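You operate a simulated robot arm through the tools that you are given. There is no shell and no other tool.

You are at the controls of a simulated two-armed robot. One attempt, no reset.

Task
A knock pushed the board stop button in and tripped the fan. Reset it and restart the fan.
Fine: nothing is wrong and nobody is at the fan; turn the fan switch off first, pull the stop button out, press the board reset button, switch on again, press start. Where these are worked on the way, their far stop is far enough and under half their travel is too little: fan switch.
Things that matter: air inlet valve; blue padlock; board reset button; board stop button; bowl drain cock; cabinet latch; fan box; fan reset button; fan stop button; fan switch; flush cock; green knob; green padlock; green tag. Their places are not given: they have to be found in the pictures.

The check looks at the end state, three seconds after you hand in, the way a careful person would. Anything else that was tipped, shoved, dropped, spilled or broken makes it a failure.

Robot
Two 7-joint arms with fingered hands on one trunk that stands fixed in place. Base frame: the origin is at the foot of the trunk, x ahead of it, y to its left, z up. Readings come in m, degrees, newtons and seconds.
The left shoulder is at [0.026, 0.215, 1.161], the right one opposite. With the tool pointing down near the work surface each hand reaches from about 0.1 to 0.62 m from the base axis, measured 20 degrees to its own side. Payload 3.6 kg a hand.
Tool frame (each hand has its own): the origin (TCP) lies between the finger pads and is the grasp point; the fingertips stand 0.022 m ahead of it; z points along the fingers, y is the line along which they close. The gripper opens to 0.132 m; its body begins 0.06 m behind the TCP. The gripper is a hand of 4 fingers: y runs from the thumb to the fingers, the wrist lies at [0, 0, -0.203] in the tool frame, and closing takes about 1.5 s.
Orientation is told as [roll, pitch, yaw] about the base's x, y, z axes, in that order, counted from this pose: with the fingers straight down and closing along the base's y, the tool's x points along the base's -x, its y along +y and its z along -z.

Tools
- The arms move only by the tool nudge_tool. It takes "left_increments", "right_increments" or both (then of equal length, played together; a hand with none holds still); each is a list of rows, each a list of 6 numbers: the shift along the tool's x, y, z in units of 25 mm (1.0 is 25 mm), then the turn, a rotation vector about the tool's x, y, z in units of 8 degrees (1.0 is 8 degrees). In form: [[tx, ty, tz, wx, wy, wz], ...]. A call has 1 to 20 rows; each row shifts and turns the commanded pose from where the row before left it, along the tool's axes as they then stand. "left_grip" and "right_grip" are, for a hand that has rows, the gripper command, from -1 (fully open) to 1 (shut), values between in proportion, set as the call begins (left out, the last holds). A call with a number of a shift or a turn outside -1 to 1 is refused whole. Rows are played at 5 a second. More than 0.05 m and 8.6 degrees between two rows, or a gripper value outside its range, and nothing of the call is played. Where a pose cannot be reached the arm comes as near as it can. A force on the tool above 50 N (or 10 N above the force at the start of the call, whichever is more), or a blocked arm, ends the call early, and 0.2 s more pass. Each finger travels about 0.108 m/s and halts on what it meets, pressing with about 33 N; the grip force reading is that of the motor and also rises with nothing between the fingers. The clock runs only during rows and for 0.2 s after the last one: add rows that do not move to give the fingers time. The reply holds the time, the measured pose of the TCP, the force on the tool along the base axes, the opening and the grip force, in the units named above and with some noise, with the torque about the TCP (base axes, N m) and any sound that the robot's microphone picked up.
- Cameras (640 x 400 px; columns grow to the right, rows downward): "scene" is now at [0.1564, 0.022, 1.1254]; the picture's right is [0.28, -0.96, -0.00], its down [0.17, 0.05, -0.98] and it looks along [0.94, 0.28, 0.18] (base axes); focal length 214 px, centre (320, 200). "left" rides on the left gripper at [-0.053, -0.053, -0.084] in its tool frame; the picture's right is [0.71, -0.71, 0.00], its down [0.53, 0.53, -0.67] and it looks along [0.47, 0.47, 0.74] (tool axes); focal length 247 px, centre (320, 200). "right" rides on the right gripper at [0.053, -0.053, -0.084] in its tool frame; the picture's right is [0.71, 0.71, 0.00], its down [-0.53, 0.53, -0.67] and it looks along [-0.47, 0.47, 0.74] (tool axes); focal length 247 px, centre (320, 200).
- grab_frame(camera): a new picture of that camera. No time passes.
- slide_trunk(by): moves the trunk up (or, below 0, down) by that many m; the arms and the scene camera ride with it, the base frame stays. It gives what a move gives, with no picture.
- hand_shape(shape, hand): the hand has 4 fingers and takes this shape, open, in about a second: jaw (thumb against the fingers, like two jaws); tri (thumb and two fingers); tip (a fingertip pinch); poke (one finger out to press); point (the index stretched); flat (the hand flat); cup (the hand cupped); fist (a fist). The gripper value then closes the fingers along that shape, each until it touches; the sizes above hold for jaw. It gives what a move gives, with no picture.
- aim_head(pan, tilt): turns the head with the scene camera to pan (to the left, within 60 degrees either way) and tilt (down, from -29 to 69), counted from straight ahead of the robot (the tilt from the chest, where the trunk bows). It gives what a move gives.
- point_at(camera, pixels): for up to 12 pixels [column, row] of the newest picture of that camera ("zoom" is the newest enlarged one), the place [x, y, z] in the base frame of the surface seen there, good to about 0.002 m. No time passes.
- enlarge(camera, box): a new picture of the part [left, top, right, bottom] of that camera's present view, enlarged. No time passes.
- close_job(): hands the job in; it is judged then, once.

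Open the grippers and draw the arms clear of the work before you hand the job in, unless the task says otherwise.

The tools are called after "Call:" by a JSON object that holds its "api" and its "payload". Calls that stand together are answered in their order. nudge_tool: Moves the arms, as the interface text tells. Its arguments: {"type":"object","properties":{"left_increments":{"type":"array"},"left_grip":{"type":"number"},"right_increments":{"type":"array"},"right_grip":{"type":"number"}},"required":[]} The other tools are called the same way: slide_trunk (by) moves the trunk up or down; hand_shape (shape, hand) gives the hand a shape; aim_head (pan, tilt) turns the head that bears the scene camera; grab_frame (camera) takes a picture; point_at (camera, pixels) gives the place of the surface under pixels of a picture; enlarge (camera, box) takes an enlarged picture of a part of a camera's view; close_job () hands the job in.

At the start:

```text
t: 0.0
left_tool_pos: [0.2831, 0.214, 1.3799]
left_tool_rot: [0.1, 0.0, 0.0]
left_contact_force: [-0.7, 0.8, 0.6]
left_ft_torque: [-0.02, 0.0, 0.0]
left_gripper_width: 0.1321
left_grasp_force: 0.1
left_shape: jaw
right_tool_pos: [0.4633, -0.1068, 1.3563]
right_tool_rot: [0.1, -0.1, -0.1]
right_contact_force: [-0.6, -0.1, 0.0]
right_ft_torque: [0.02, -0.04, -0.01]
right_gripper_width: 0.1317
right_grasp_force: 0.1
right_shape: jaw
trunk travel left (down, up): [-0.439, 0.237]
head pan, tilt (commanded): [16.3, -10.4]
```

scene: 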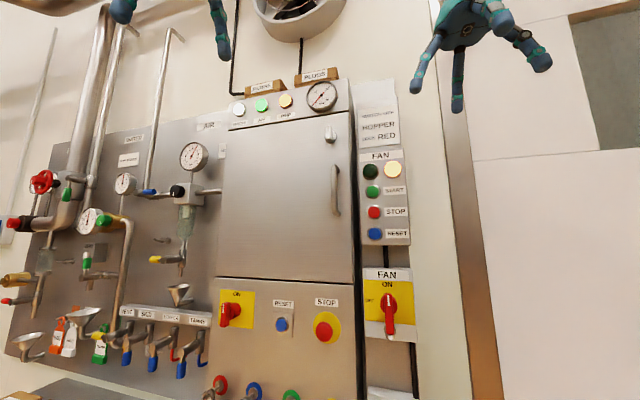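
right: 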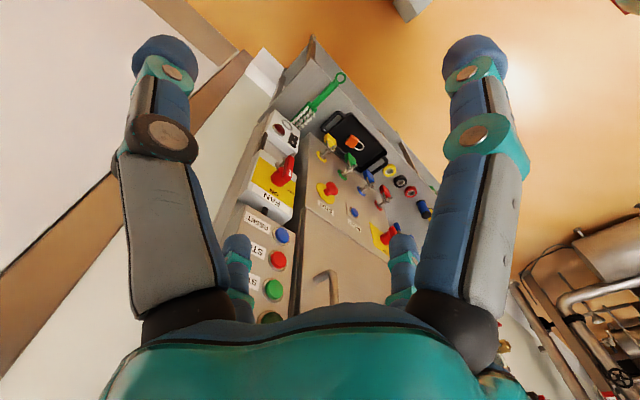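
left: 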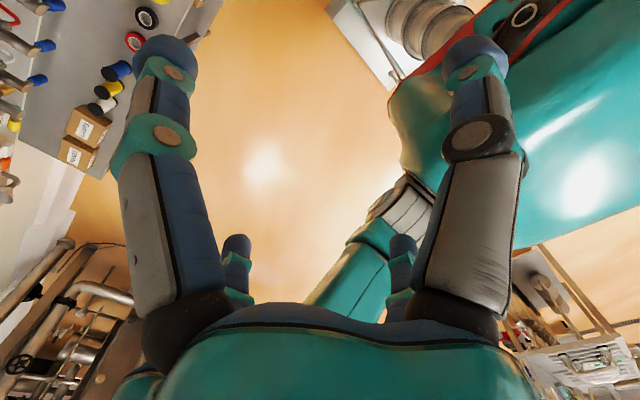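

The scene picture shows a fan box near (385,200) with START/STOP/RESET, a fan switch at (388,300), and the board with a switch (230,312), a blue reset (282,323) and a red stop (325,328). I'll enlarge these areas to see them properly.

Call:
{"api": "enlarge", "payload": {"camera": "scene", "box": [340, 70, 440, 350]}}

Call:
{"api": "enlarge", "payload": {"camera": "scene", "box": [200, 260, 440, 400]}}

Call:
{"api": "enlarge", "payload": {"camera": "scene", "box": [0, 130, 240, 390]}}

```text
1.43 times, centred on (390, 210) of scene
```

zoom: 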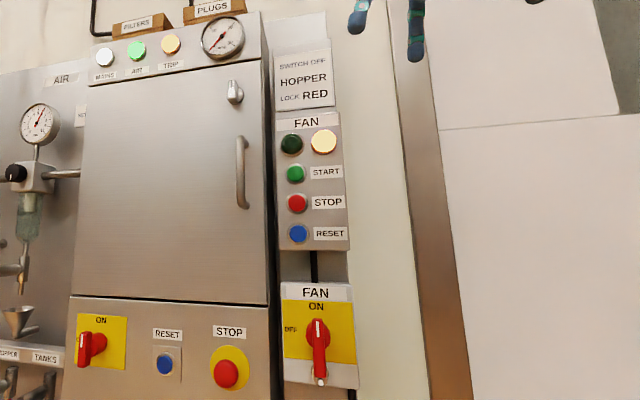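

```text
2.67 times, centred on (320, 330) of scene
```

zoom: 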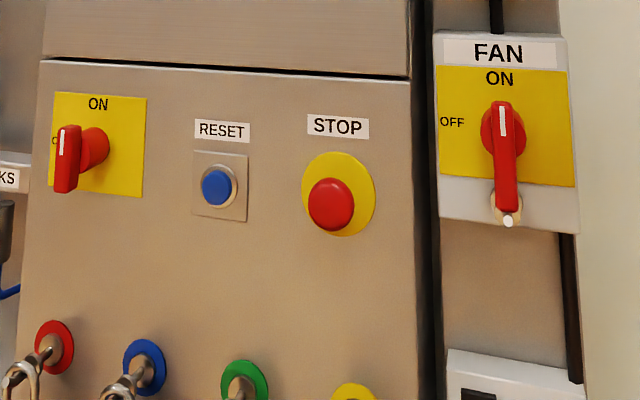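

```text
1.54 times, centred on (120, 260) of scene
```

zoom: 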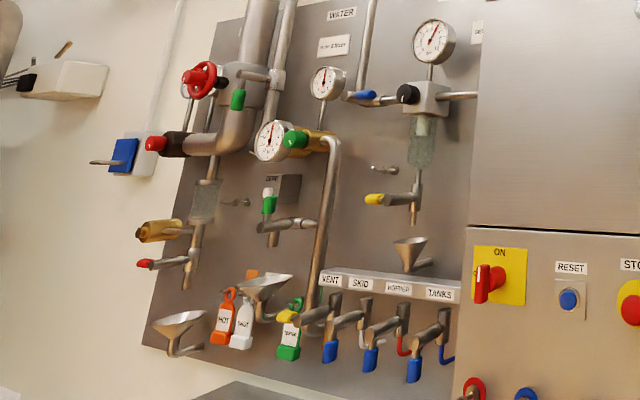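

The fan switch now points to ON, with OFF on its left. Next I'll measure places on this last zoom after taking a fresh enlargement of the lower panels.

Call:
{"api": "enlarge", "payload": {"camera": "scene", "box": [270, 250, 430, 350]}}

Call:
{"api": "point_at", "payload": {"camera": "scene", "pixels": [[325, 331], [335, 318], [282, 325], [290, 312], [388, 300], [390, 325], [372, 189], [375, 212], [375, 233], [385, 175], [345, 300], [375, 320]]}}

```text
4.00 times, centred on (350, 300) of scene
```

zoom: 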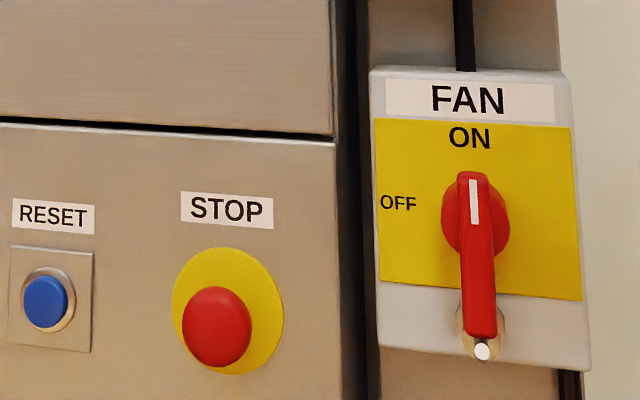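

```text
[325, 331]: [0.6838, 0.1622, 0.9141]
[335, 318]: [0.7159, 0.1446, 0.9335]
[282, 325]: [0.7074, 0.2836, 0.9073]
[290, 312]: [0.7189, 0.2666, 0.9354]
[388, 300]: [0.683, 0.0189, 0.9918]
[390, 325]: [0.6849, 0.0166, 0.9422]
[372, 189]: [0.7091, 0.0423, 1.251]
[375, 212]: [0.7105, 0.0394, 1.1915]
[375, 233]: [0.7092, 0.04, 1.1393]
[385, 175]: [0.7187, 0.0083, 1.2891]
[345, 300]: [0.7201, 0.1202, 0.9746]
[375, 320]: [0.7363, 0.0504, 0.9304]
```

I'll zoom right in on the fan switch's lower end and the stop button to see their shapes.

Call:
{"api": "enlarge", "payload": {"camera": "scene", "box": [360, 265, 424, 345]}}

Call:
{"api": "enlarge", "payload": {"camera": "scene", "box": [300, 300, 350, 350]}}

Call:
{"api": "enlarge", "payload": {"camera": "scene", "box": [350, 140, 420, 250]}}

```text
5.00 times, centred on (392, 305) of scene
```

zoom: 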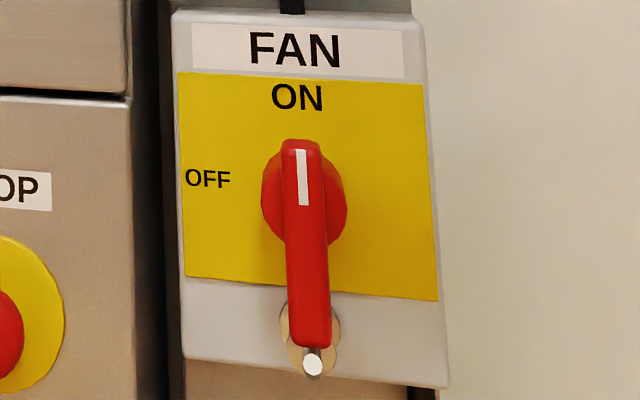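

```text
8.00 times, centred on (325, 325) of scene
```

zoom: 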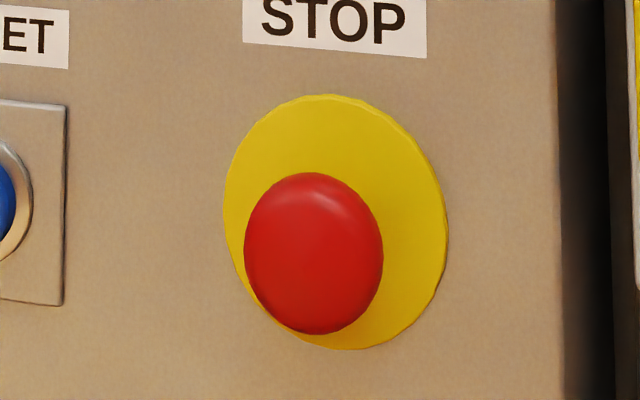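

```text
3.64 times, centred on (385, 195) of scene
```

zoom: 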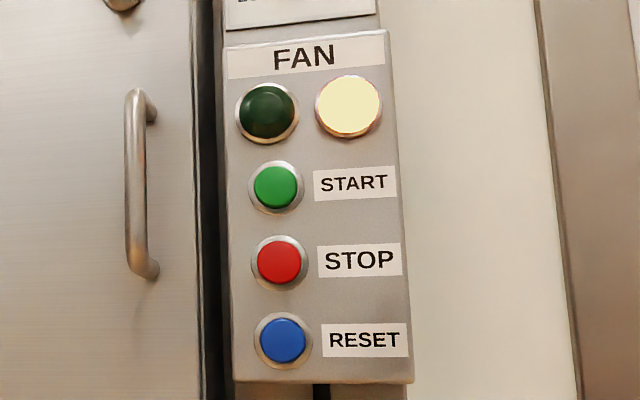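

I'll retake the switch zoom and measure the handle, hub and stub points on it.

Call:
{"api": "enlarge", "payload": {"camera": "scene", "box": [360, 265, 424, 345]}}

Call:
{"api": "point_at", "payload": {"camera": "zoom", "pixels": [[303, 150], [303, 180], [300, 220], [305, 250], [305, 300], [308, 335], [312, 365], [295, 340], [335, 340], [275, 200], [340, 210], [230, 240]]}}

```text
5.00 times, centred on (392, 305) of scene
```

zoom: 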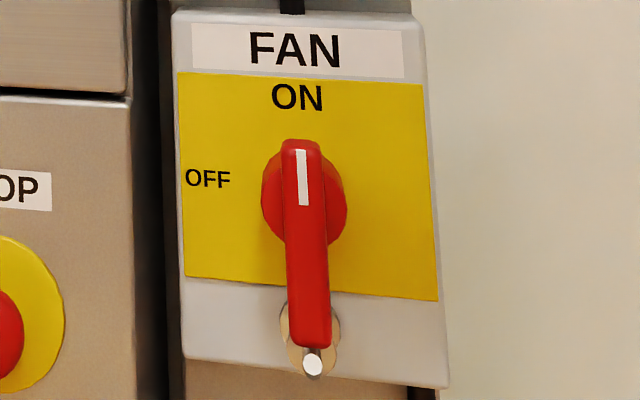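

```text
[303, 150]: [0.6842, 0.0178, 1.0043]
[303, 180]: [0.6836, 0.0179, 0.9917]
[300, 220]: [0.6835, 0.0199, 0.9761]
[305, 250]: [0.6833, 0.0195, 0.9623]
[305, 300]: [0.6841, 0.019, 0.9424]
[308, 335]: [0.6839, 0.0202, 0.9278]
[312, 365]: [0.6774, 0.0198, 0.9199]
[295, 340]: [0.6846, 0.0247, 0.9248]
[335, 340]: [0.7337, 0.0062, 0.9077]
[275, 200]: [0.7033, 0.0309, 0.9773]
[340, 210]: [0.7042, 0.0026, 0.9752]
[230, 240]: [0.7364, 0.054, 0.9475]
```

The fan switch bar is about 80 mm tall centred near (0.684, 0.018, 0.966), with a sloped peg just below it. I'll tilt the head down to see what lies in front of and below the board.

Call:
{"api": "aim_head", "payload": {"pan": 12, "tilt": 25}}

Call:
{"api": "grab_frame", "payload": {"camera": "scene"}}

```text
t: 1.0
left_tool_pos: [0.2827, 0.2134, 1.3815]
left_tool_rot: [0.0, -0.1, -0.1]
left_contact_force: [-0.9, 0.3, 0.2]
left_ft_torque: [-0.01, 0.0, -0.01]
left_gripper_width: 0.1318
left_grasp_force: 0.0
left_shape: jaw
right_tool_pos: [0.4636, -0.1059, 1.3558]
right_tool_rot: [0.0, -0.1, -0.2]
right_contact_force: [-0.2, -0.9, -0.1]
right_ft_torque: [-0.01, 0.02, 0.0]
right_gripper_width: 0.132
right_grasp_force: 0.0
right_shape: jaw
trunk travel left (down, up): [-0.439, 0.237]
head pan, tilt (commanded): [12.0, 25.0]
```

```text
taken
```

scene: 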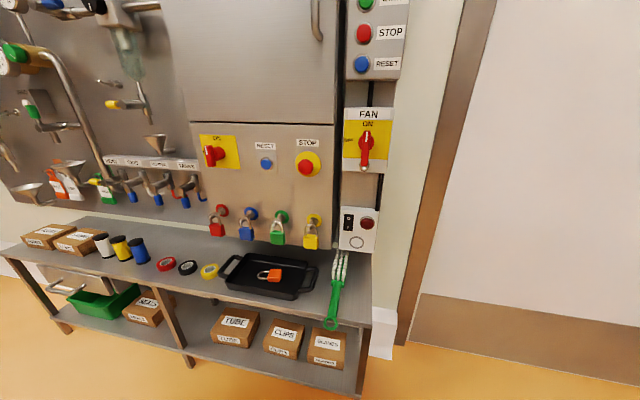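

The bench with tray, padlocks and a small box lies below; I'll measure bench height, edges and the padlocks, plus stop button geometry.

Call:
{"api": "point_at", "payload": {"camera": "scene", "pixels": [[270, 275], [200, 290], [335, 300], [308, 240], [280, 235], [357, 215], [367, 224], [365, 168], [307, 168], [266, 163], [316, 20], [150, 235]]}}

Call:
{"api": "enlarge", "payload": {"camera": "scene", "box": [240, 100, 400, 200]}}

```text
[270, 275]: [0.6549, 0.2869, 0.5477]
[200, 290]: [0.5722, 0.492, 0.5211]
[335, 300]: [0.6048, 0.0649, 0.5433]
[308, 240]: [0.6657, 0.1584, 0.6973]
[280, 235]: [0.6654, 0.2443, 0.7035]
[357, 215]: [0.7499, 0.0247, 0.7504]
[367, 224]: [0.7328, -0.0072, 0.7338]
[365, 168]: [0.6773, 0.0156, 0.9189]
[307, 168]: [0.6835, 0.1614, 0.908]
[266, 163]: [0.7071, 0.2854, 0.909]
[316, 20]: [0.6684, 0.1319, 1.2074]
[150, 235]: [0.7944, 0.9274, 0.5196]
```

```text
4.00 times, centred on (320, 150) of scene
```

zoom: 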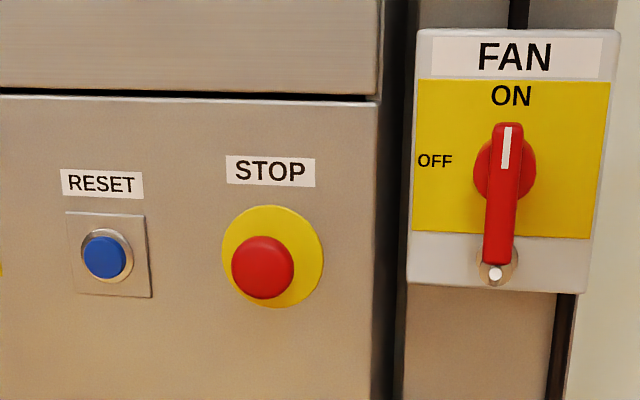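

I'll measure the stop button's rim and face, the reset button, and the switch bar edges on this zoom.

Call:
{"api": "point_at", "payload": {"camera": "zoom", "pixels": [[263, 268], [235, 268], [290, 268], [263, 240], [263, 295], [228, 245], [318, 250], [270, 212], [103, 257], [86, 257], [122, 257], [140, 280]]}}

Call:
{"api": "point_at", "payload": {"camera": "zoom", "pixels": [[488, 180], [516, 180], [507, 128], [497, 260], [488, 230], [512, 230], [495, 275], [515, 260], [483, 262], [477, 180], [533, 180], [500, 245]]}}

```text
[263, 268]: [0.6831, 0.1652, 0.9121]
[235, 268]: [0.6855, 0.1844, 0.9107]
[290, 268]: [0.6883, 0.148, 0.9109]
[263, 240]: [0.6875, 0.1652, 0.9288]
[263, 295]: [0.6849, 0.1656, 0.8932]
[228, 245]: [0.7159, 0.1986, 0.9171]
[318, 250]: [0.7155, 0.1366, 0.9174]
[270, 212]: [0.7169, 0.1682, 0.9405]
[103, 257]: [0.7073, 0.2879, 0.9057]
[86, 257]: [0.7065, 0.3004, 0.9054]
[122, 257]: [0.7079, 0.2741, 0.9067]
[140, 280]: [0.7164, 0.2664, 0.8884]
```

```text
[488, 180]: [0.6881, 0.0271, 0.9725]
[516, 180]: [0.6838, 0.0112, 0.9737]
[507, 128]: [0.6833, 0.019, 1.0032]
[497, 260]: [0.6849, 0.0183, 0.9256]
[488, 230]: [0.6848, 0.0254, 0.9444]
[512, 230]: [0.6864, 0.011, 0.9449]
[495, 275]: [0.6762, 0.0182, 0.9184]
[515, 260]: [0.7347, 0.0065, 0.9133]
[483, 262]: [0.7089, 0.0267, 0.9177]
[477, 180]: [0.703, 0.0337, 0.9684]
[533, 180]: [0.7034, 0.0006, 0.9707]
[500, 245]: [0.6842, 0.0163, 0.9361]
```

The stop knob is about 39 mm across centred at (0.683, 0.166, 0.911) with its plate at x≈0.716; the reset button is at (0.707, 0.287, 0.906). I'll first move both hands down and forward into free space, fingers still pointing down.

Call:
{"api": "nudge_tool", "payload": {"left_increments": [[-1, 0, 0.6, 0, 0, 0], [-1, 0, 0.6, 0, 0, 0], [-1, 0, 0.6, 0, 0, 0], [-1, 0, 0.6, 0, 0, 0], [-1, 0, 0.6, 0, 0, 0], [-1, 0, 0.6, 0, 0, 0], [-1, 0, 0.6, 0, 0, 0], [-1, 0, 0.6, 0, 0, 0]], "right_increments": [[-0.2, 0, 0.6, 0, 0, 0], [-0.2, 0, 0.6, 0, 0, 0], [-0.2, 0, 0.6, 0, 0, 0], [-0.2, 0, 0.6, 0, 0, 0], [-0.2, 0, 0.6, 0, 0, 0], [-0.2, 0, 0.6, 0, 0, 0], [-0.2, 0, 0.6, 0, 0, 0], [-0.2, 0, 0.6, 0, 0, 0]]}}

```text
t: 2.8
left_tool_pos: [0.4852, 0.2132, 1.2594]
left_tool_rot: [0.0, 0.1, 0.1]
left_contact_force: [0.6, 0.8, -0.1]
left_ft_torque: [0.01, 0.03, 0.0]
left_gripper_width: 0.1319
left_grasp_force: 0.0
left_shape: jaw
right_tool_pos: [0.5054, -0.1078, 1.2348]
right_tool_rot: [0.1, 0.1, 0.0]
right_contact_force: [-0.5, 0.1, 0.4]
right_ft_torque: [0.0, 0.0, -0.01]
right_gripper_width: 0.1318
right_grasp_force: 0.1
right_shape: jaw
trunk travel left (down, up): [-0.439, 0.237]
head pan, tilt (commanded): [12.0, 25.0]
```

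Both arrived as commanded. Now I pitch both hands by −90° about tool y so the fingers point at the board.

Call:
{"api": "nudge_tool", "payload": {"left_increments": [[0, 0, 0, 0, -1, 0], [0, 0, 0, 0, -1, 0], [0, 0, 0, 0, -1, 0], [0, 0, 0, 0, -1, 0], [0, 0, 0, 0, -1, 0], [0, 0, 0, 0, -1, 0], [0, 0, 0, 0, -1, 0], [0, 0, 0, 0, -1, 0], [0, 0, 0, 0, -1, 0], [0, 0, 0, 0, -1, 0], [0, 0, 0, 0, -1, 0], [0, 0, 0, 0, -0.25, 0]], "right_increments": [[0, 0, 0, 0, -1, 0], [0, 0, 0, 0, -1, 0], [0, 0, 0, 0, -1, 0], [0, 0, 0, 0, -1, 0], [0, 0, 0, 0, -1, 0], [0, 0, 0, 0, -1, 0], [0, 0, 0, 0, -1, 0], [0, 0, 0, 0, -1, 0], [0, 0, 0, 0, -1, 0], [0, 0, 0, 0, -1, 0], [0, 0, 0, 0, -1, 0], [0, 0, 0, 0, -0.25, 0]]}}

Call:
{"api": "grab_frame", "payload": {"camera": "scene"}}

Call:
{"api": "grab_frame", "payload": {"camera": "right"}}

Call:
{"api": "grab_frame", "payload": {"camera": "left"}}

```text
t: 5.4
left_tool_pos: [0.483, 0.2126, 1.2604]
left_tool_rot: [-138.1, -90.0, 138.0]
left_contact_force: [0.2, 0.4, -0.2]
left_ft_torque: [0.02, 0.01, 0.0]
left_gripper_width: 0.1321
left_grasp_force: 0.0
left_shape: jaw
right_tool_pos: [0.5037, -0.1074, 1.2367]
right_tool_rot: [134.6, -89.9, -134.7]
right_contact_force: [0.0, 0.3, -0.7]
right_ft_torque: [0.03, 0.0, 0.02]
right_gripper_width: 0.1321
right_grasp_force: 0.1
right_shape: jaw
trunk travel left (down, up): [-0.439, 0.237]
head pan, tilt (commanded): [12.0, 25.0]
```

```text
taken
```

scene: 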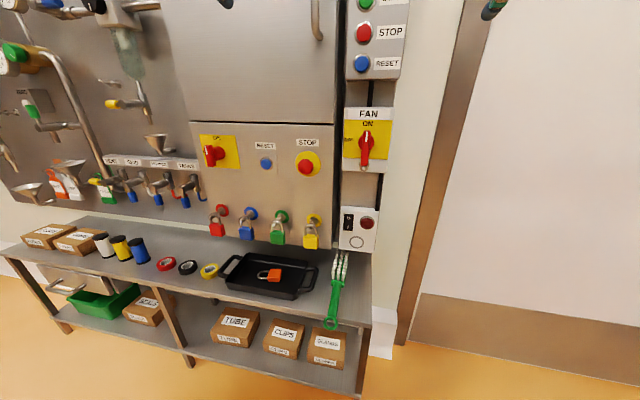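

```text
taken
```

right: 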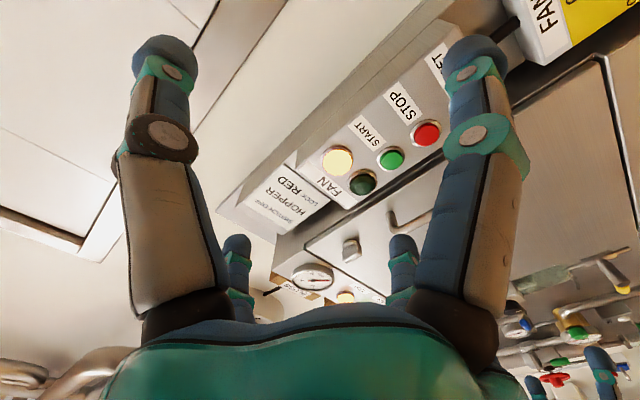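

```text
taken
```

left: 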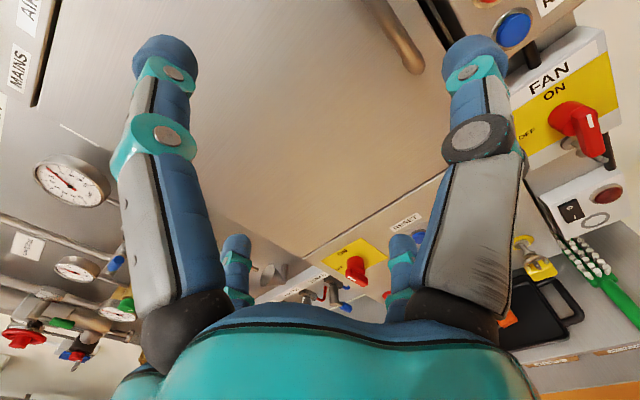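

Both hands now point forward. I'll put the right hand in the poke shape and look at where its finger stands.

Call:
{"api": "hand_shape", "payload": {"shape": "poke", "hand": "right"}}

Call:
{"api": "grab_frame", "payload": {"camera": "right"}}

Call:
{"api": "aim_head", "payload": {"pan": -10, "tilt": 0}}

Call:
{"api": "grab_frame", "payload": {"camera": "scene"}}

```text
t: 6.3
left_tool_pos: [0.483, 0.2148, 1.2609]
left_tool_rot: [-10.9, -90.0, 10.8]
left_contact_force: [-0.2, -0.2, 0.4]
left_ft_torque: [-0.05, 0.01, 0.01]
left_gripper_width: 0.1317
left_grasp_force: 0.1
left_shape: jaw
right_tool_pos: [0.5055, -0.1075, 1.2355]
right_tool_rot: [78.6, -89.9, -78.7]
right_contact_force: [1.1, -0.8, -0.1]
right_ft_torque: [0.02, -0.03, -0.02]
right_gripper_width: 0.0002
right_grasp_force: 0.0
right_shape: poke
trunk travel left (down, up): [-0.439, 0.237]
head pan, tilt (commanded): [12.0, 25.0]
```

```text
taken
```

right: 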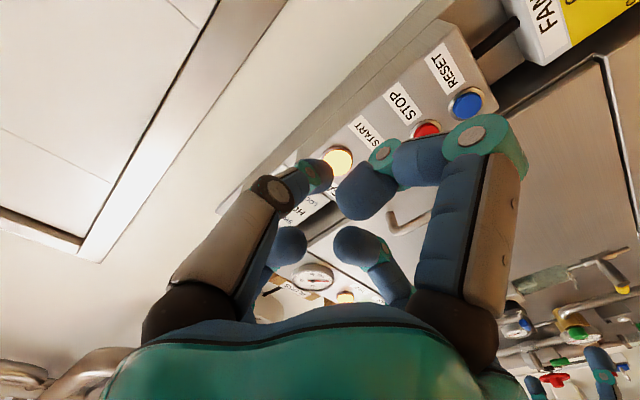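

```text
t: 7.2
left_tool_pos: [0.4833, 0.2135, 1.2613]
left_tool_rot: [-7.9, -89.9, 8.0]
left_contact_force: [0.0, -0.3, -0.6]
left_ft_torque: [0.02, 0.01, -0.01]
left_gripper_width: 0.1318
left_grasp_force: 0.0
left_shape: jaw
right_tool_pos: [0.5052, -0.1075, 1.2356]
right_tool_rot: [73.2, -89.9, -73.4]
right_contact_force: [-0.6, 0.0, 0.5]
right_ft_torque: [0.0, -0.05, 0.0]
right_gripper_width: 0.0
right_grasp_force: 0.0
right_shape: poke
trunk travel left (down, up): [-0.439, 0.237]
head pan, tilt (commanded): [-10.0, 0.0]
```

```text
taken
```

scene: 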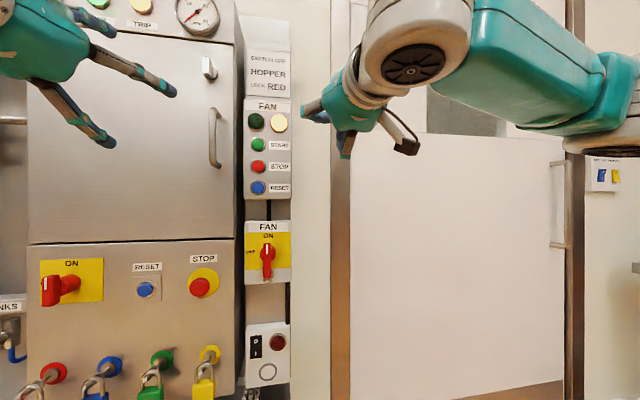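

I'll zoom in on the right hand at (345,115) to see which finger sticks out in poke.

Call:
{"api": "enlarge", "payload": {"camera": "scene", "box": [290, 60, 430, 170]}}

```text
3.64 times, centred on (360, 115) of scene
```

zoom: 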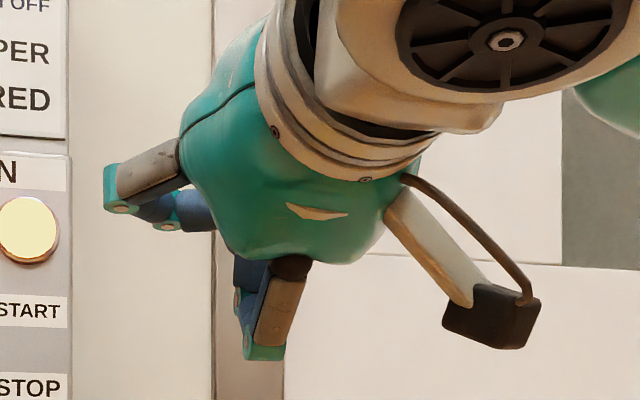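

The fingers look half curled; I'll let a little time pass with still rows and look again.

Call:
{"api": "nudge_tool", "payload": {"right_increments": [[0, 0, 0, 0, 0, 0], [0, 0, 0, 0, 0, 0], [0, 0, 0, 0, 0, 0], [0, 0, 0, 0, 0, 0], [0, 0, 0, 0, 0, 0]]}}

Call:
{"api": "grab_frame", "payload": {"camera": "right"}}

Call:
{"api": "enlarge", "payload": {"camera": "scene", "box": [290, 60, 430, 170]}}

```text
t: 8.4
left_tool_pos: [0.4832, 0.2132, 1.2605]
left_tool_rot: [-10.5, -89.9, 10.6]
left_contact_force: [0.1, 0.0, -1.3]
left_ft_torque: [-0.01, -0.01, -0.01]
left_gripper_width: 0.1319
left_grasp_force: 0.0
left_shape: jaw
right_tool_pos: [0.5048, -0.107, 1.2368]
right_tool_rot: [86.1, -90.1, -86.2]
right_contact_force: [0.3, 0.8, 0.3]
right_ft_torque: [-0.01, -0.02, 0.0]
right_gripper_width: 0.0
right_grasp_force: 0.0
right_shape: poke
trunk travel left (down, up): [-0.439, 0.237]
head pan, tilt (commanded): [-10.0, 0.0]
```

```text
taken
```

right: 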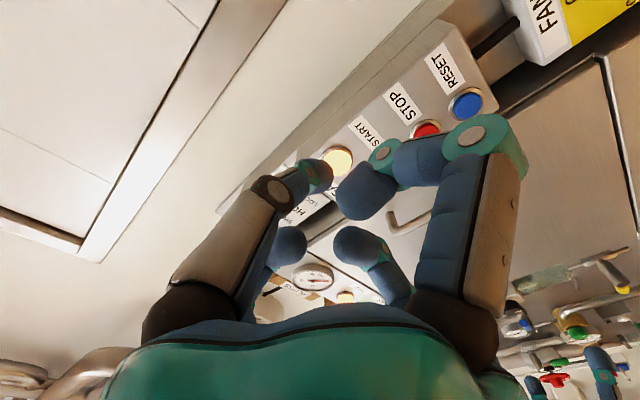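

```text
3.64 times, centred on (360, 115) of scene
```

zoom: 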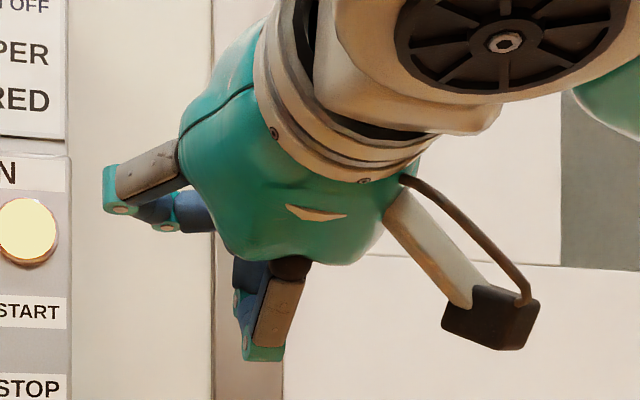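

Poke in this hand looks like a curled ring of fingers; I'll compare with the "point" shape, which should stretch the index.

Call:
{"api": "hand_shape", "payload": {"shape": "point", "hand": "right"}}

Call:
{"api": "grab_frame", "payload": {"camera": "right"}}

Call:
{"api": "enlarge", "payload": {"camera": "scene", "box": [290, 60, 430, 170]}}

```text
t: 9.3
left_tool_pos: [0.4837, 0.2133, 1.2605]
left_tool_rot: [-11.1, -90.0, 11.2]
left_contact_force: [0.6, -0.2, 0.1]
left_ft_torque: [0.0, -0.01, 0.02]
left_gripper_width: 0.1316
left_grasp_force: 0.0
left_shape: jaw
right_tool_pos: [0.5053, -0.1075, 1.236]
right_tool_rot: [87.7, -90.0, -87.7]
right_contact_force: [-0.7, -0.2, -0.3]
right_ft_torque: [-0.01, 0.01, -0.02]
right_gripper_width: 0.1258
right_grasp_force: 0.1
right_shape: point
trunk travel left (down, up): [-0.439, 0.237]
head pan, tilt (commanded): [-10.0, 0.0]
```

```text
taken
```

right: 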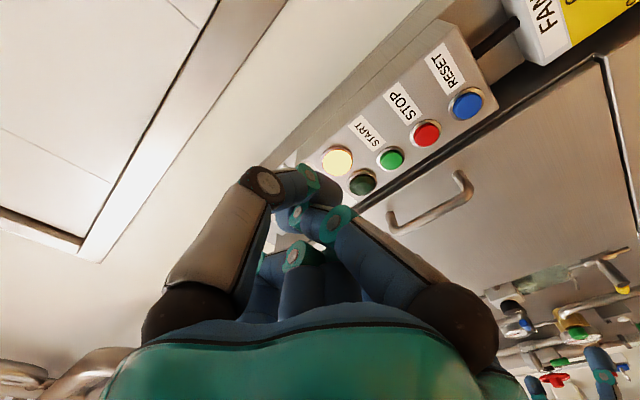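

```text
3.64 times, centred on (360, 115) of scene
```

zoom: 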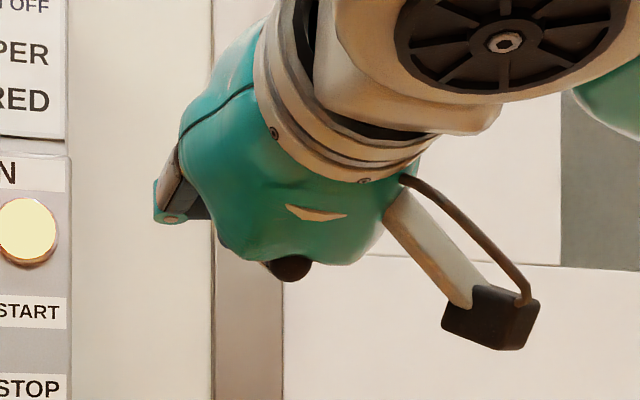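

I'll let the shape settle with still rows and look once more.

Call:
{"api": "nudge_tool", "payload": {"right_increments": [[0, 0, 0, 0, 0, 0], [0, 0, 0, 0, 0, 0], [0, 0, 0, 0, 0, 0], [0, 0, 0, 0, 0, 0], [0, 0, 0, 0, 0, 0]]}}

Call:
{"api": "grab_frame", "payload": {"camera": "right"}}

Call:
{"api": "grab_frame", "payload": {"camera": "left"}}

```text
t: 10.5
left_tool_pos: [0.4827, 0.2129, 1.261]
left_tool_rot: [-9.8, -89.9, 9.8]
left_contact_force: [0.4, 1.1, 0.6]
left_ft_torque: [0.0, 0.02, -0.03]
left_gripper_width: 0.1319
left_grasp_force: 0.1
left_shape: jaw
right_tool_pos: [0.5054, -0.107, 1.2366]
right_tool_rot: [87.5, -89.9, -87.6]
right_contact_force: [0.3, -0.2, -0.6]
right_ft_torque: [0.03, -0.02, 0.0]
right_gripper_width: 0.1262
right_grasp_force: 0.2
right_shape: point
trunk travel left (down, up): [-0.439, 0.237]
head pan, tilt (commanded): [-10.0, 0.0]
```

```text
taken
```

right: 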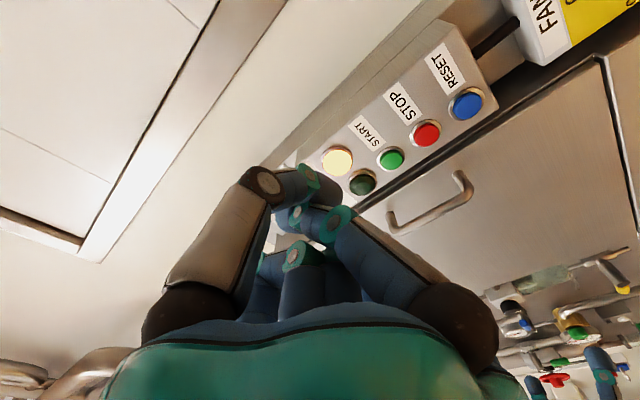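

```text
taken
```

left: 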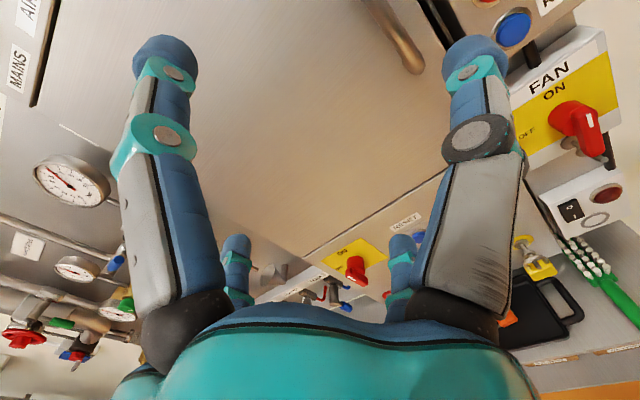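

I'll measure the right hand's finger parts in this point shape to understand the geometry.

Call:
{"api": "point_at", "payload": {"camera": "right", "pixels": [[265, 183], [310, 175], [325, 190], [295, 215], [338, 218], [296, 258], [310, 240], [270, 270], [200, 250], [400, 260], [330, 270], [285, 240]]}}

Call:
{"api": "point_at", "payload": {"camera": "left", "pixels": [[165, 45], [475, 45], [237, 243], [402, 243], [165, 140], [475, 140], [150, 240], [480, 240], [237, 270], [402, 270], [590, 120], [582, 143]]}}

```text
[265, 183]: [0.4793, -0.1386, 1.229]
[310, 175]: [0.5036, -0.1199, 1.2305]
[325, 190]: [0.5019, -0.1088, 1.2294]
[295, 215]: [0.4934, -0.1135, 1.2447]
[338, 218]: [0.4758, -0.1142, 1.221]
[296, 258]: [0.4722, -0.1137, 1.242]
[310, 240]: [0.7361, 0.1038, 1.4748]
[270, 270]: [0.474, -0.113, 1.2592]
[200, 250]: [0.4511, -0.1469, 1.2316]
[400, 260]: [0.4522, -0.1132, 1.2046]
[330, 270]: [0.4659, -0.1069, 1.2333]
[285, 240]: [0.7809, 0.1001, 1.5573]
```

```text
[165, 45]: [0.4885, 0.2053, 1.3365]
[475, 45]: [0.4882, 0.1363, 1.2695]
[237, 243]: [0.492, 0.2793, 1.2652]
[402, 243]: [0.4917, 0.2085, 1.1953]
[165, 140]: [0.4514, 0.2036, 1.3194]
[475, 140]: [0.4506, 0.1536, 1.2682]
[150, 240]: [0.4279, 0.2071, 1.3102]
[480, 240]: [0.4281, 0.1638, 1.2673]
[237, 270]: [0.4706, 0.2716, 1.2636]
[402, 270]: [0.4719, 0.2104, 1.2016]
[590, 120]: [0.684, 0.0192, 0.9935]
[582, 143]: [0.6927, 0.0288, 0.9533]
```

The hand has four fingers in a cross (up, down, left, right) around the axis. I'll go back to poke and measure where its foremost fingertip is.

Call:
{"api": "hand_shape", "payload": {"shape": "poke", "hand": "right"}}

Call:
{"api": "grab_frame", "payload": {"camera": "right"}}

Call:
{"api": "point_at", "payload": {"camera": "right", "pixels": [[480, 135], [520, 150], [430, 155], [385, 155], [360, 190], [350, 180], [370, 210], [275, 190], [310, 175], [290, 245], [352, 240], [470, 120]]}}

```text
t: 11.4
left_tool_pos: [0.4832, 0.2132, 1.2601]
left_tool_rot: [-10.2, -89.9, 10.2]
left_contact_force: [0.4, -0.8, 0.4]
left_ft_torque: [0.03, 0.0, 0.0]
left_gripper_width: 0.1321
left_grasp_force: 0.1
left_shape: jaw
right_tool_pos: [0.5041, -0.108, 1.2367]
right_tool_rot: [87.0, -90.0, -87.0]
right_contact_force: [-0.1, 0.2, -0.4]
right_ft_torque: [-0.02, 0.03, -0.03]
right_gripper_width: 0.0001
right_grasp_force: 0.1
right_shape: poke
trunk travel left (down, up): [-0.439, 0.237]
head pan, tilt (commanded): [-10.0, 0.0]
```

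```text
taken
```

right: 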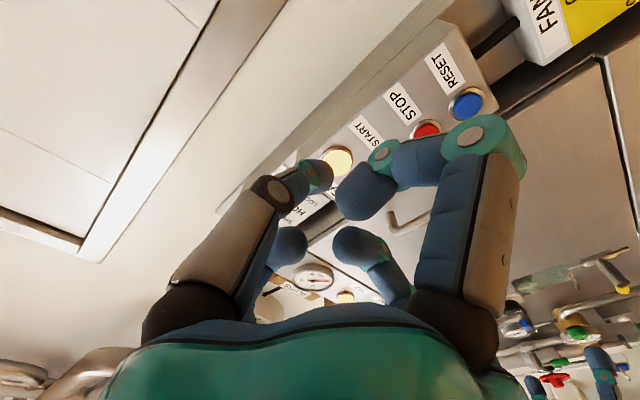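

```text
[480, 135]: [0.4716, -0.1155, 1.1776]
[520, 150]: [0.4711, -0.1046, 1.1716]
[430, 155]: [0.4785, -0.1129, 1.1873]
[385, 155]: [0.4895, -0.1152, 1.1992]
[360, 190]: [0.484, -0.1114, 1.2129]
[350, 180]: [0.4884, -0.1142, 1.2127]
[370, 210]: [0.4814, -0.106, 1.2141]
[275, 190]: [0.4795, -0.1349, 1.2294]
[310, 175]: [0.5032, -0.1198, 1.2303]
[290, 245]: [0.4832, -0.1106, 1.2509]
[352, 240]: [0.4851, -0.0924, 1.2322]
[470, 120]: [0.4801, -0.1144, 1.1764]
```

In poke the thumb tip is foremost at about (0.503, −0.12, 1.23), some 15 mm ahead of the others. I'll close the grip along this shape to see whether the pressing finger stands out better.

Call:
{"api": "nudge_tool", "payload": {"right_increments": [[0, 0, 0, 0, 0, 0], [0, 0, 0, 0, 0, 0], [0, 0, 0, 0, 0, 0], [0, 0, 0, 0, 0, 0], [0, 0, 0, 0, 0, 0], [0, 0, 0, 0, 0, 0], [0, 0, 0, 0, 0, 0], [0, 0, 0, 0, 0, 0]], "right_grip": 1}}

Call:
{"api": "grab_frame", "payload": {"camera": "right"}}

```text
t: 13.2
left_tool_pos: [0.4835, 0.2141, 1.2607]
left_tool_rot: [-10.4, -90.0, 10.3]
left_contact_force: [-0.1, -0.6, 0.1]
left_ft_torque: [-0.02, -0.03, 0.03]
left_gripper_width: 0.1317
left_grasp_force: 0.2
left_shape: jaw
right_tool_pos: [0.5049, -0.1078, 1.2365]
right_tool_rot: [87.2, -90.0, -87.4]
right_contact_force: [0.0, 0.1, -0.4]
right_ft_torque: [0.0, -0.03, 0.0]
right_gripper_width: 0.0
right_grasp_force: 0.1
right_shape: poke
trunk travel left (down, up): [-0.439, 0.237]
head pan, tilt (commanded): [-10.0, 0.0]
```

```text
taken
```

right: 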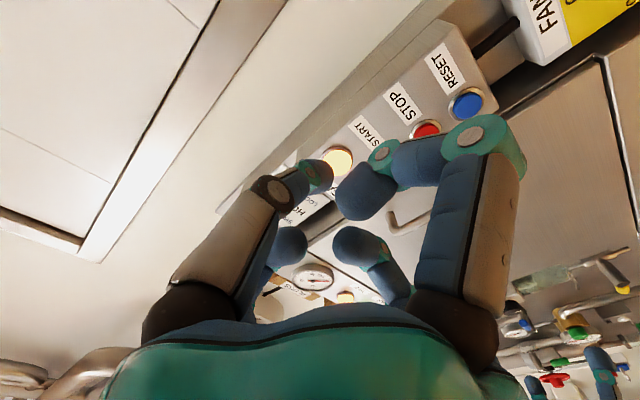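

Closing changes nothing: thumb tip is the presser, others sit ~15 mm back. I'll roll the left hand −88° about its axis so its camera looks forward-right-down and can watch the switch area.

Call:
{"api": "nudge_tool", "payload": {"left_increments": [[0, 0, 0, 0, 0, -1], [0, 0, 0, 0, 0, -1], [0, 0, 0, 0, 0, -1], [0, 0, 0, 0, 0, -1], [0, 0, 0, 0, 0, -1], [0, 0, 0, 0, 0, -1], [0, 0, 0, 0, 0, -1], [0, 0, 0, 0, 0, -1], [0, 0, 0, 0, 0, -1], [0, 0, 0, 0, 0, -1], [0, 0, 0, 0, 0, -1]]}}

Call:
{"api": "grab_frame", "payload": {"camera": "left"}}

```text
t: 15.6
left_tool_pos: [0.4833, 0.2138, 1.2616]
left_tool_rot: [-89.9, -1.8, 90.0]
left_contact_force: [-0.3, 0.2, -0.2]
left_ft_torque: [0.04, 0.0, -0.01]
left_gripper_width: 0.1315
left_grasp_force: 0.0
left_shape: jaw
right_tool_pos: [0.5045, -0.1068, 1.2365]
right_tool_rot: [86.4, -90.0, -86.6]
right_contact_force: [0.7, 0.2, 0.5]
right_ft_torque: [0.01, 0.03, -0.01]
right_gripper_width: 0.0002
right_grasp_force: 0.0
right_shape: poke
trunk travel left (down, up): [-0.439, 0.237]
head pan, tilt (commanded): [-10.0, 0.0]
```

```text
taken
```

left: 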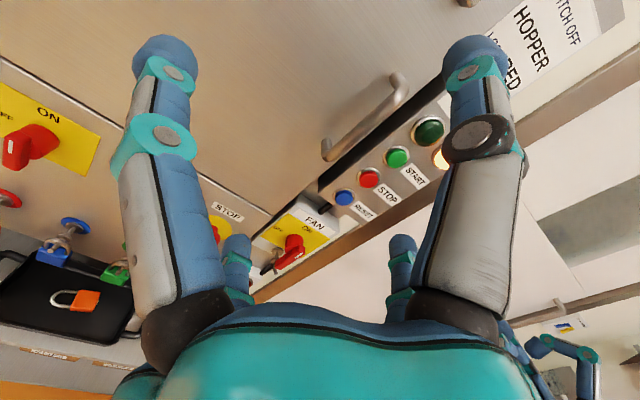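

The left camera now sees the fan switch at (292,250) and the fan box. I'll zoom on the switch from here to see the peg behind the handle's lower end.

Call:
{"api": "enlarge", "payload": {"camera": "left", "box": [240, 190, 360, 290]}}

Call:
{"api": "enlarge", "payload": {"camera": "scene", "box": [230, 210, 310, 300]}}

```text
4.00 times, centred on (300, 240) of left
```

zoom: 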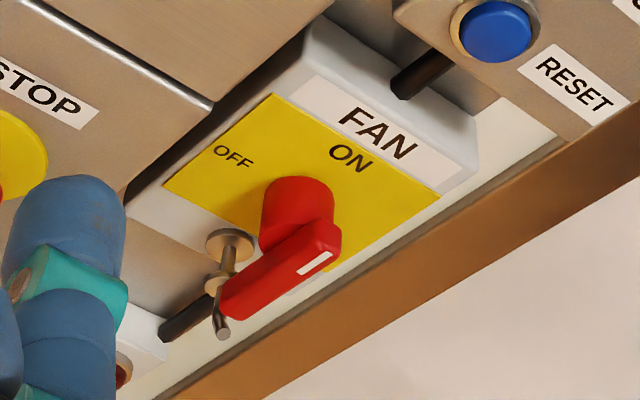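

```text
4.44 times, centred on (270, 255) of scene
```

zoom: 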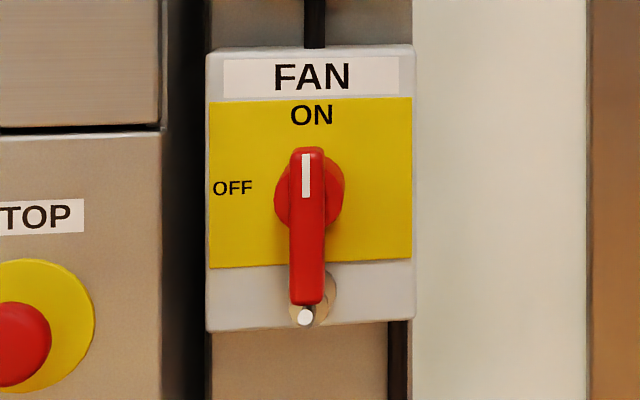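

There is a peg with a collar right by the handle's lower end; I'll zoom further to see whether it fouls the handle's path.

Call:
{"api": "enlarge", "payload": {"camera": "left", "box": [270, 230, 320, 280]}}

Call:
{"api": "point_at", "payload": {"camera": "zoom", "pixels": [[170, 130], [140, 200], [145, 235], [165, 305], [165, 340], [150, 260], [190, 280], [250, 250], [300, 220], [360, 180], [230, 160], [335, 130]]}}

```text
8.00 times, centred on (295, 255) of left
```

zoom: 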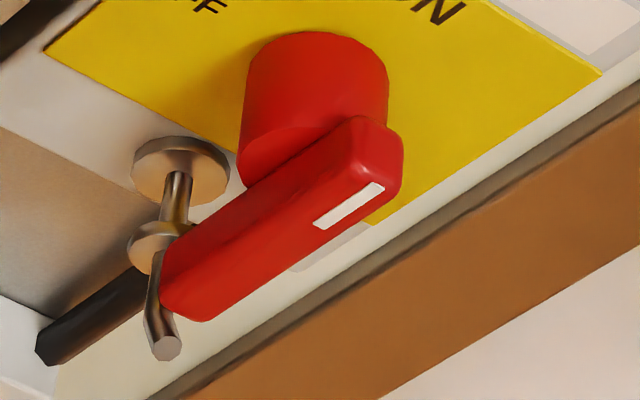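

```text
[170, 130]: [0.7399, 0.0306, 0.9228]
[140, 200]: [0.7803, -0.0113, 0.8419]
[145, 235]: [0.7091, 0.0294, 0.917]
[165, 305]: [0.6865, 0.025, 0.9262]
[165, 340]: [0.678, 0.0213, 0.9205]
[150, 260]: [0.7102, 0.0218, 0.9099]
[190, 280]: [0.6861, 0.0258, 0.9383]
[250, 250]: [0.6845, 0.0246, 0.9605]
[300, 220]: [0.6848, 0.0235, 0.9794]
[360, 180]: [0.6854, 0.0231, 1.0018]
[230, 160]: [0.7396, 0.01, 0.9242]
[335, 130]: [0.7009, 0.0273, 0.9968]
```

The hook's bent tip sits just below the bar end, so the bar's own sweep is free. I'll bring the right hand (poke) to a waiting place right of and in front of the switch at about (0.60, −0.05, 1.0) and look with the left camera.

Call:
{"api": "nudge_tool", "payload": {"right_increments": [[0.946, 0.228, 0.38, 0, 0, 0], [0.946, 0.228, 0.38, 0, 0, 0], [0.946, 0.228, 0.38, 0, 0, 0], [0.946, 0.228, 0.38, 0, 0, 0], [0.946, 0.228, 0.38, 0, 0, 0], [0.946, 0.228, 0.38, 0, 0, 0], [0.946, 0.228, 0.38, 0, 0, 0], [0.946, 0.228, 0.38, 0, 0, 0], [0.946, 0.228, 0.38, 0, 0, 0], [0.946, 0.228, 0.38, 0, 0, 0]]}}

Call:
{"api": "grab_frame", "payload": {"camera": "left"}}

Call:
{"api": "grab_frame", "payload": {"camera": "scene"}}

```text
t: 17.8
left_tool_pos: [0.4839, 0.2136, 1.2604]
left_tool_rot: [-89.9, -2.0, 90.0]
left_contact_force: [-0.2, -0.7, 0.8]
left_ft_torque: [0.01, -0.02, -0.03]
left_gripper_width: 0.132
left_grasp_force: 0.2
left_shape: jaw
right_tool_pos: [0.5994, -0.0509, 1.0015]
right_tool_rot: [146.0, -90.0, -146.1]
right_contact_force: [0.6, 0.5, -0.6]
right_ft_torque: [-0.02, -0.01, -0.01]
right_gripper_width: 0.0
right_grasp_force: 0.0
right_shape: poke
trunk travel left (down, up): [-0.439, 0.237]
head pan, tilt (commanded): [-10.0, 0.0]
```

```text
taken
```

left: 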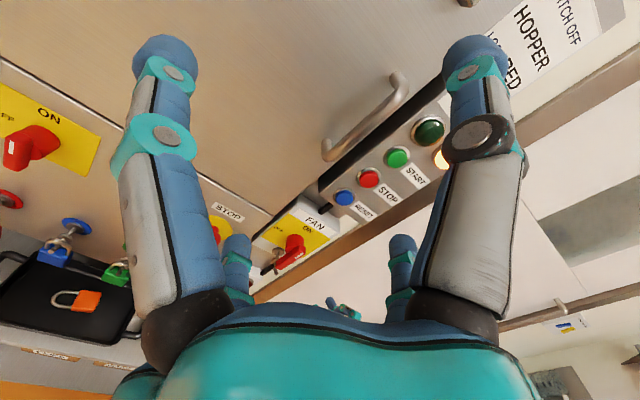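

```text
taken
```

scene: 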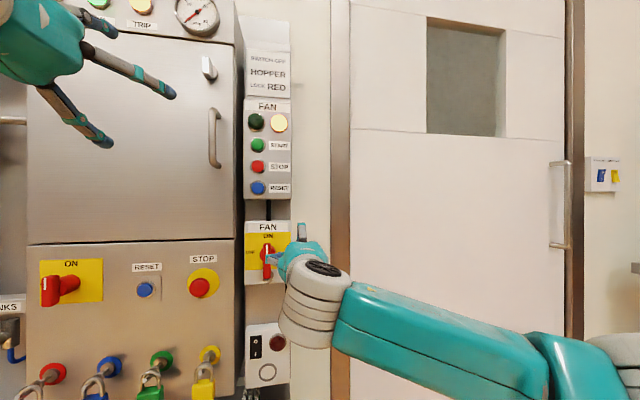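

The left palm hides the right hand in its own camera at (340,310). I'll tilt the left hand downward and to the right so the switch zone moves up to the picture centre.

Call:
{"api": "nudge_tool", "payload": {"left_increments": [[0, 0, 0, -1, 0.6, 0], [0, 0, 0, -1, 0.6, 0], [0, 0, 0, -1, 0.6, 0], [0, 0, 0, -1, 0.6, 0]]}}

Call:
{"api": "grab_frame", "payload": {"camera": "left"}}

```text
refused: row 1 steps farther than a row can; nothing moved
```

```text
taken
```

left: 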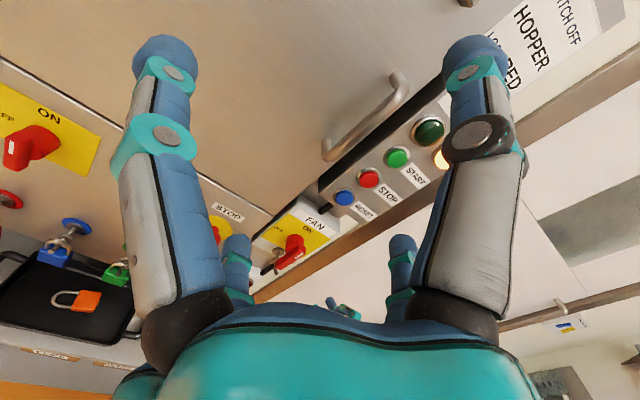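

The combined turn exceeded 8.6° per row; I'll use smaller turns per row.

Call:
{"api": "nudge_tool", "payload": {"left_increments": [[0, 0, 0, -0.8, 0.5, 0], [0, 0, 0, -0.8, 0.5, 0], [0, 0, 0, -0.8, 0.5, 0], [0, 0, 0, -0.8, 0.5, 0], [0, 0, 0, -0.8, 0.5, 0]]}}

Call:
{"api": "grab_frame", "payload": {"camera": "left"}}

```text
t: 19.0
left_tool_pos: [0.483, 0.2144, 1.261]
left_tool_rot: [-57.7, 3.6, 70.9]
left_contact_force: [0.7, 1.2, 0.0]
left_ft_torque: [-0.01, 0.0, 0.0]
left_gripper_width: 0.1319
left_grasp_force: 0.0
left_shape: jaw
right_tool_pos: [0.5994, -0.0514, 1.0007]
right_tool_rot: [93.0, -90.1, -93.1]
right_contact_force: [1.4, -0.6, 0.4]
right_ft_torque: [0.04, 0.01, 0.0]
right_gripper_width: 0.0002
right_grasp_force: 0.1
right_shape: poke
trunk travel left (down, up): [-0.439, 0.237]
head pan, tilt (commanded): [-10.0, 0.0]
```

```text
taken
```

left: 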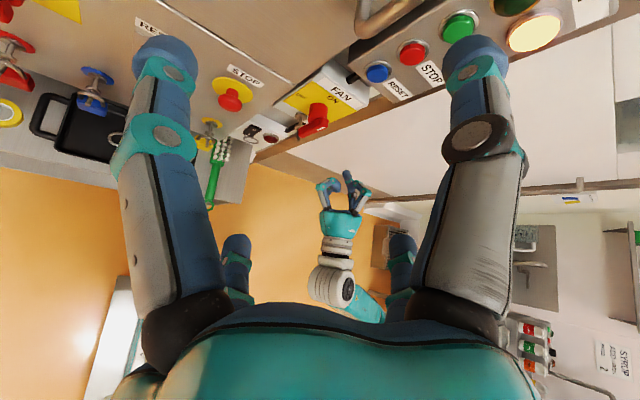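

Now the left camera shows the switch at (315,112) and the right hand at (340,200). I'll zoom on that zone.

Call:
{"api": "enlarge", "payload": {"camera": "left", "box": [260, 70, 420, 250]}}

Call:
{"api": "enlarge", "payload": {"camera": "left", "box": [305, 160, 385, 220]}}

```text
2.22 times, centred on (340, 160) of left
```

zoom: 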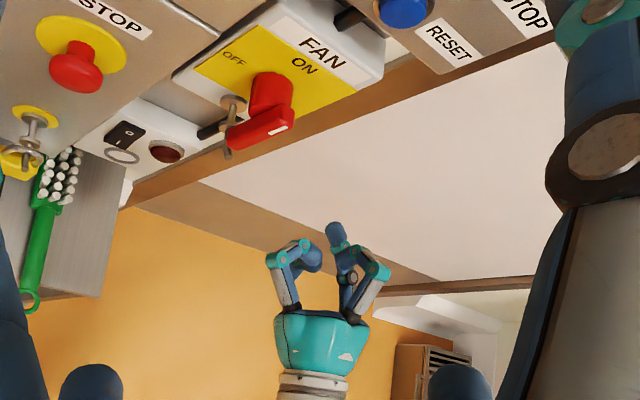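

```text
6.67 times, centred on (345, 190) of left
```

zoom: 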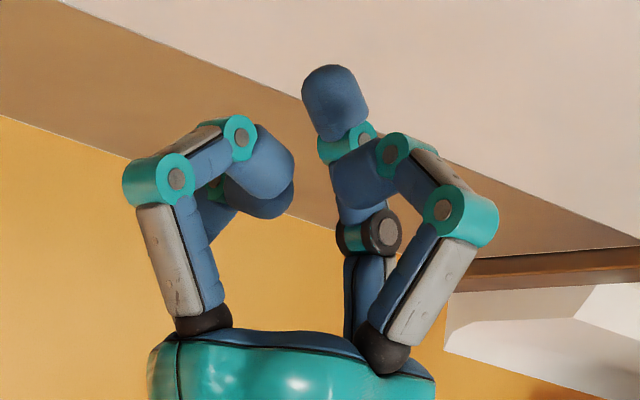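

The thumb's end joint clearly stands ahead of the rest. I'll measure its tip and the other fingertips.

Call:
{"api": "point_at", "payload": {"camera": "zoom", "pixels": [[333, 72], [335, 95], [340, 125], [310, 100], [362, 100], [360, 135], [395, 150], [265, 165], [240, 135], [460, 215], [175, 175], [260, 205]]}}

```text
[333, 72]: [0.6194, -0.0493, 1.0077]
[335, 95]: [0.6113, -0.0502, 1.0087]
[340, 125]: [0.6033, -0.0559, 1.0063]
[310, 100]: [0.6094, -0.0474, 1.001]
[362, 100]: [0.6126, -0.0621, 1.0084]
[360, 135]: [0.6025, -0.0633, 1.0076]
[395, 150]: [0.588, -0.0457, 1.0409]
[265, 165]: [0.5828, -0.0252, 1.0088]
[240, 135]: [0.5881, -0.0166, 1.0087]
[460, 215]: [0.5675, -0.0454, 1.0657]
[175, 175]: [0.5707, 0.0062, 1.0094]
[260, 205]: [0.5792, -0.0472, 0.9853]
```

The thumb tip is 22 mm ahead of the TCP, about 3 mm to its right, ~16 mm thick, and 26 mm ahead of the other fingers. I'll move to the right of the bar's top end, then advance so the tip overlaps the bar's depth.

Call:
{"api": "nudge_tool", "payload": {"right_increments": [[0.12, 0.9, 0, 0, 0, 0], [0.12, 0.9, 0, 0, 0, 0], [0, 0, 0.8, 0, 0, 0], [0, 0, 0.8, 0, 0, 0]]}}

Call:
{"api": "enlarge", "payload": {"camera": "left", "box": [260, 70, 380, 170]}}

Call:
{"api": "enlarge", "payload": {"camera": "scene", "box": [220, 200, 340, 310]}}

```text
t: 20.0
left_tool_pos: [0.4825, 0.2154, 1.2607]
left_tool_rot: [-57.8, 3.5, 71.0]
left_contact_force: [0.5, -0.9, 0.5]
left_ft_torque: [0.0, -0.02, 0.02]
left_gripper_width: 0.1319
left_grasp_force: 0.1
left_shape: jaw
right_tool_pos: [0.6406, -0.0053, 0.9958]
right_tool_rot: [100.4, -90.0, -100.5]
right_contact_force: [-0.2, -0.1, -0.8]
right_ft_torque: [0.01, -0.03, 0.0]
right_gripper_width: 0.0
right_grasp_force: 0.0
right_shape: poke
trunk travel left (down, up): [-0.439, 0.237]
head pan, tilt (commanded): [-10.0, 0.0]
```

```text
4.00 times, centred on (320, 120) of left
```

zoom: 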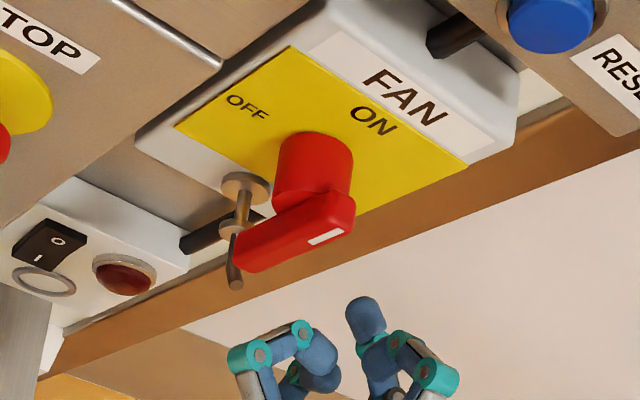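

```text
3.64 times, centred on (280, 255) of scene
```

zoom: 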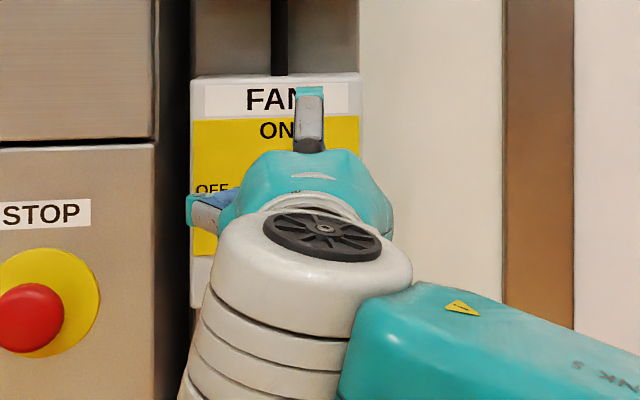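

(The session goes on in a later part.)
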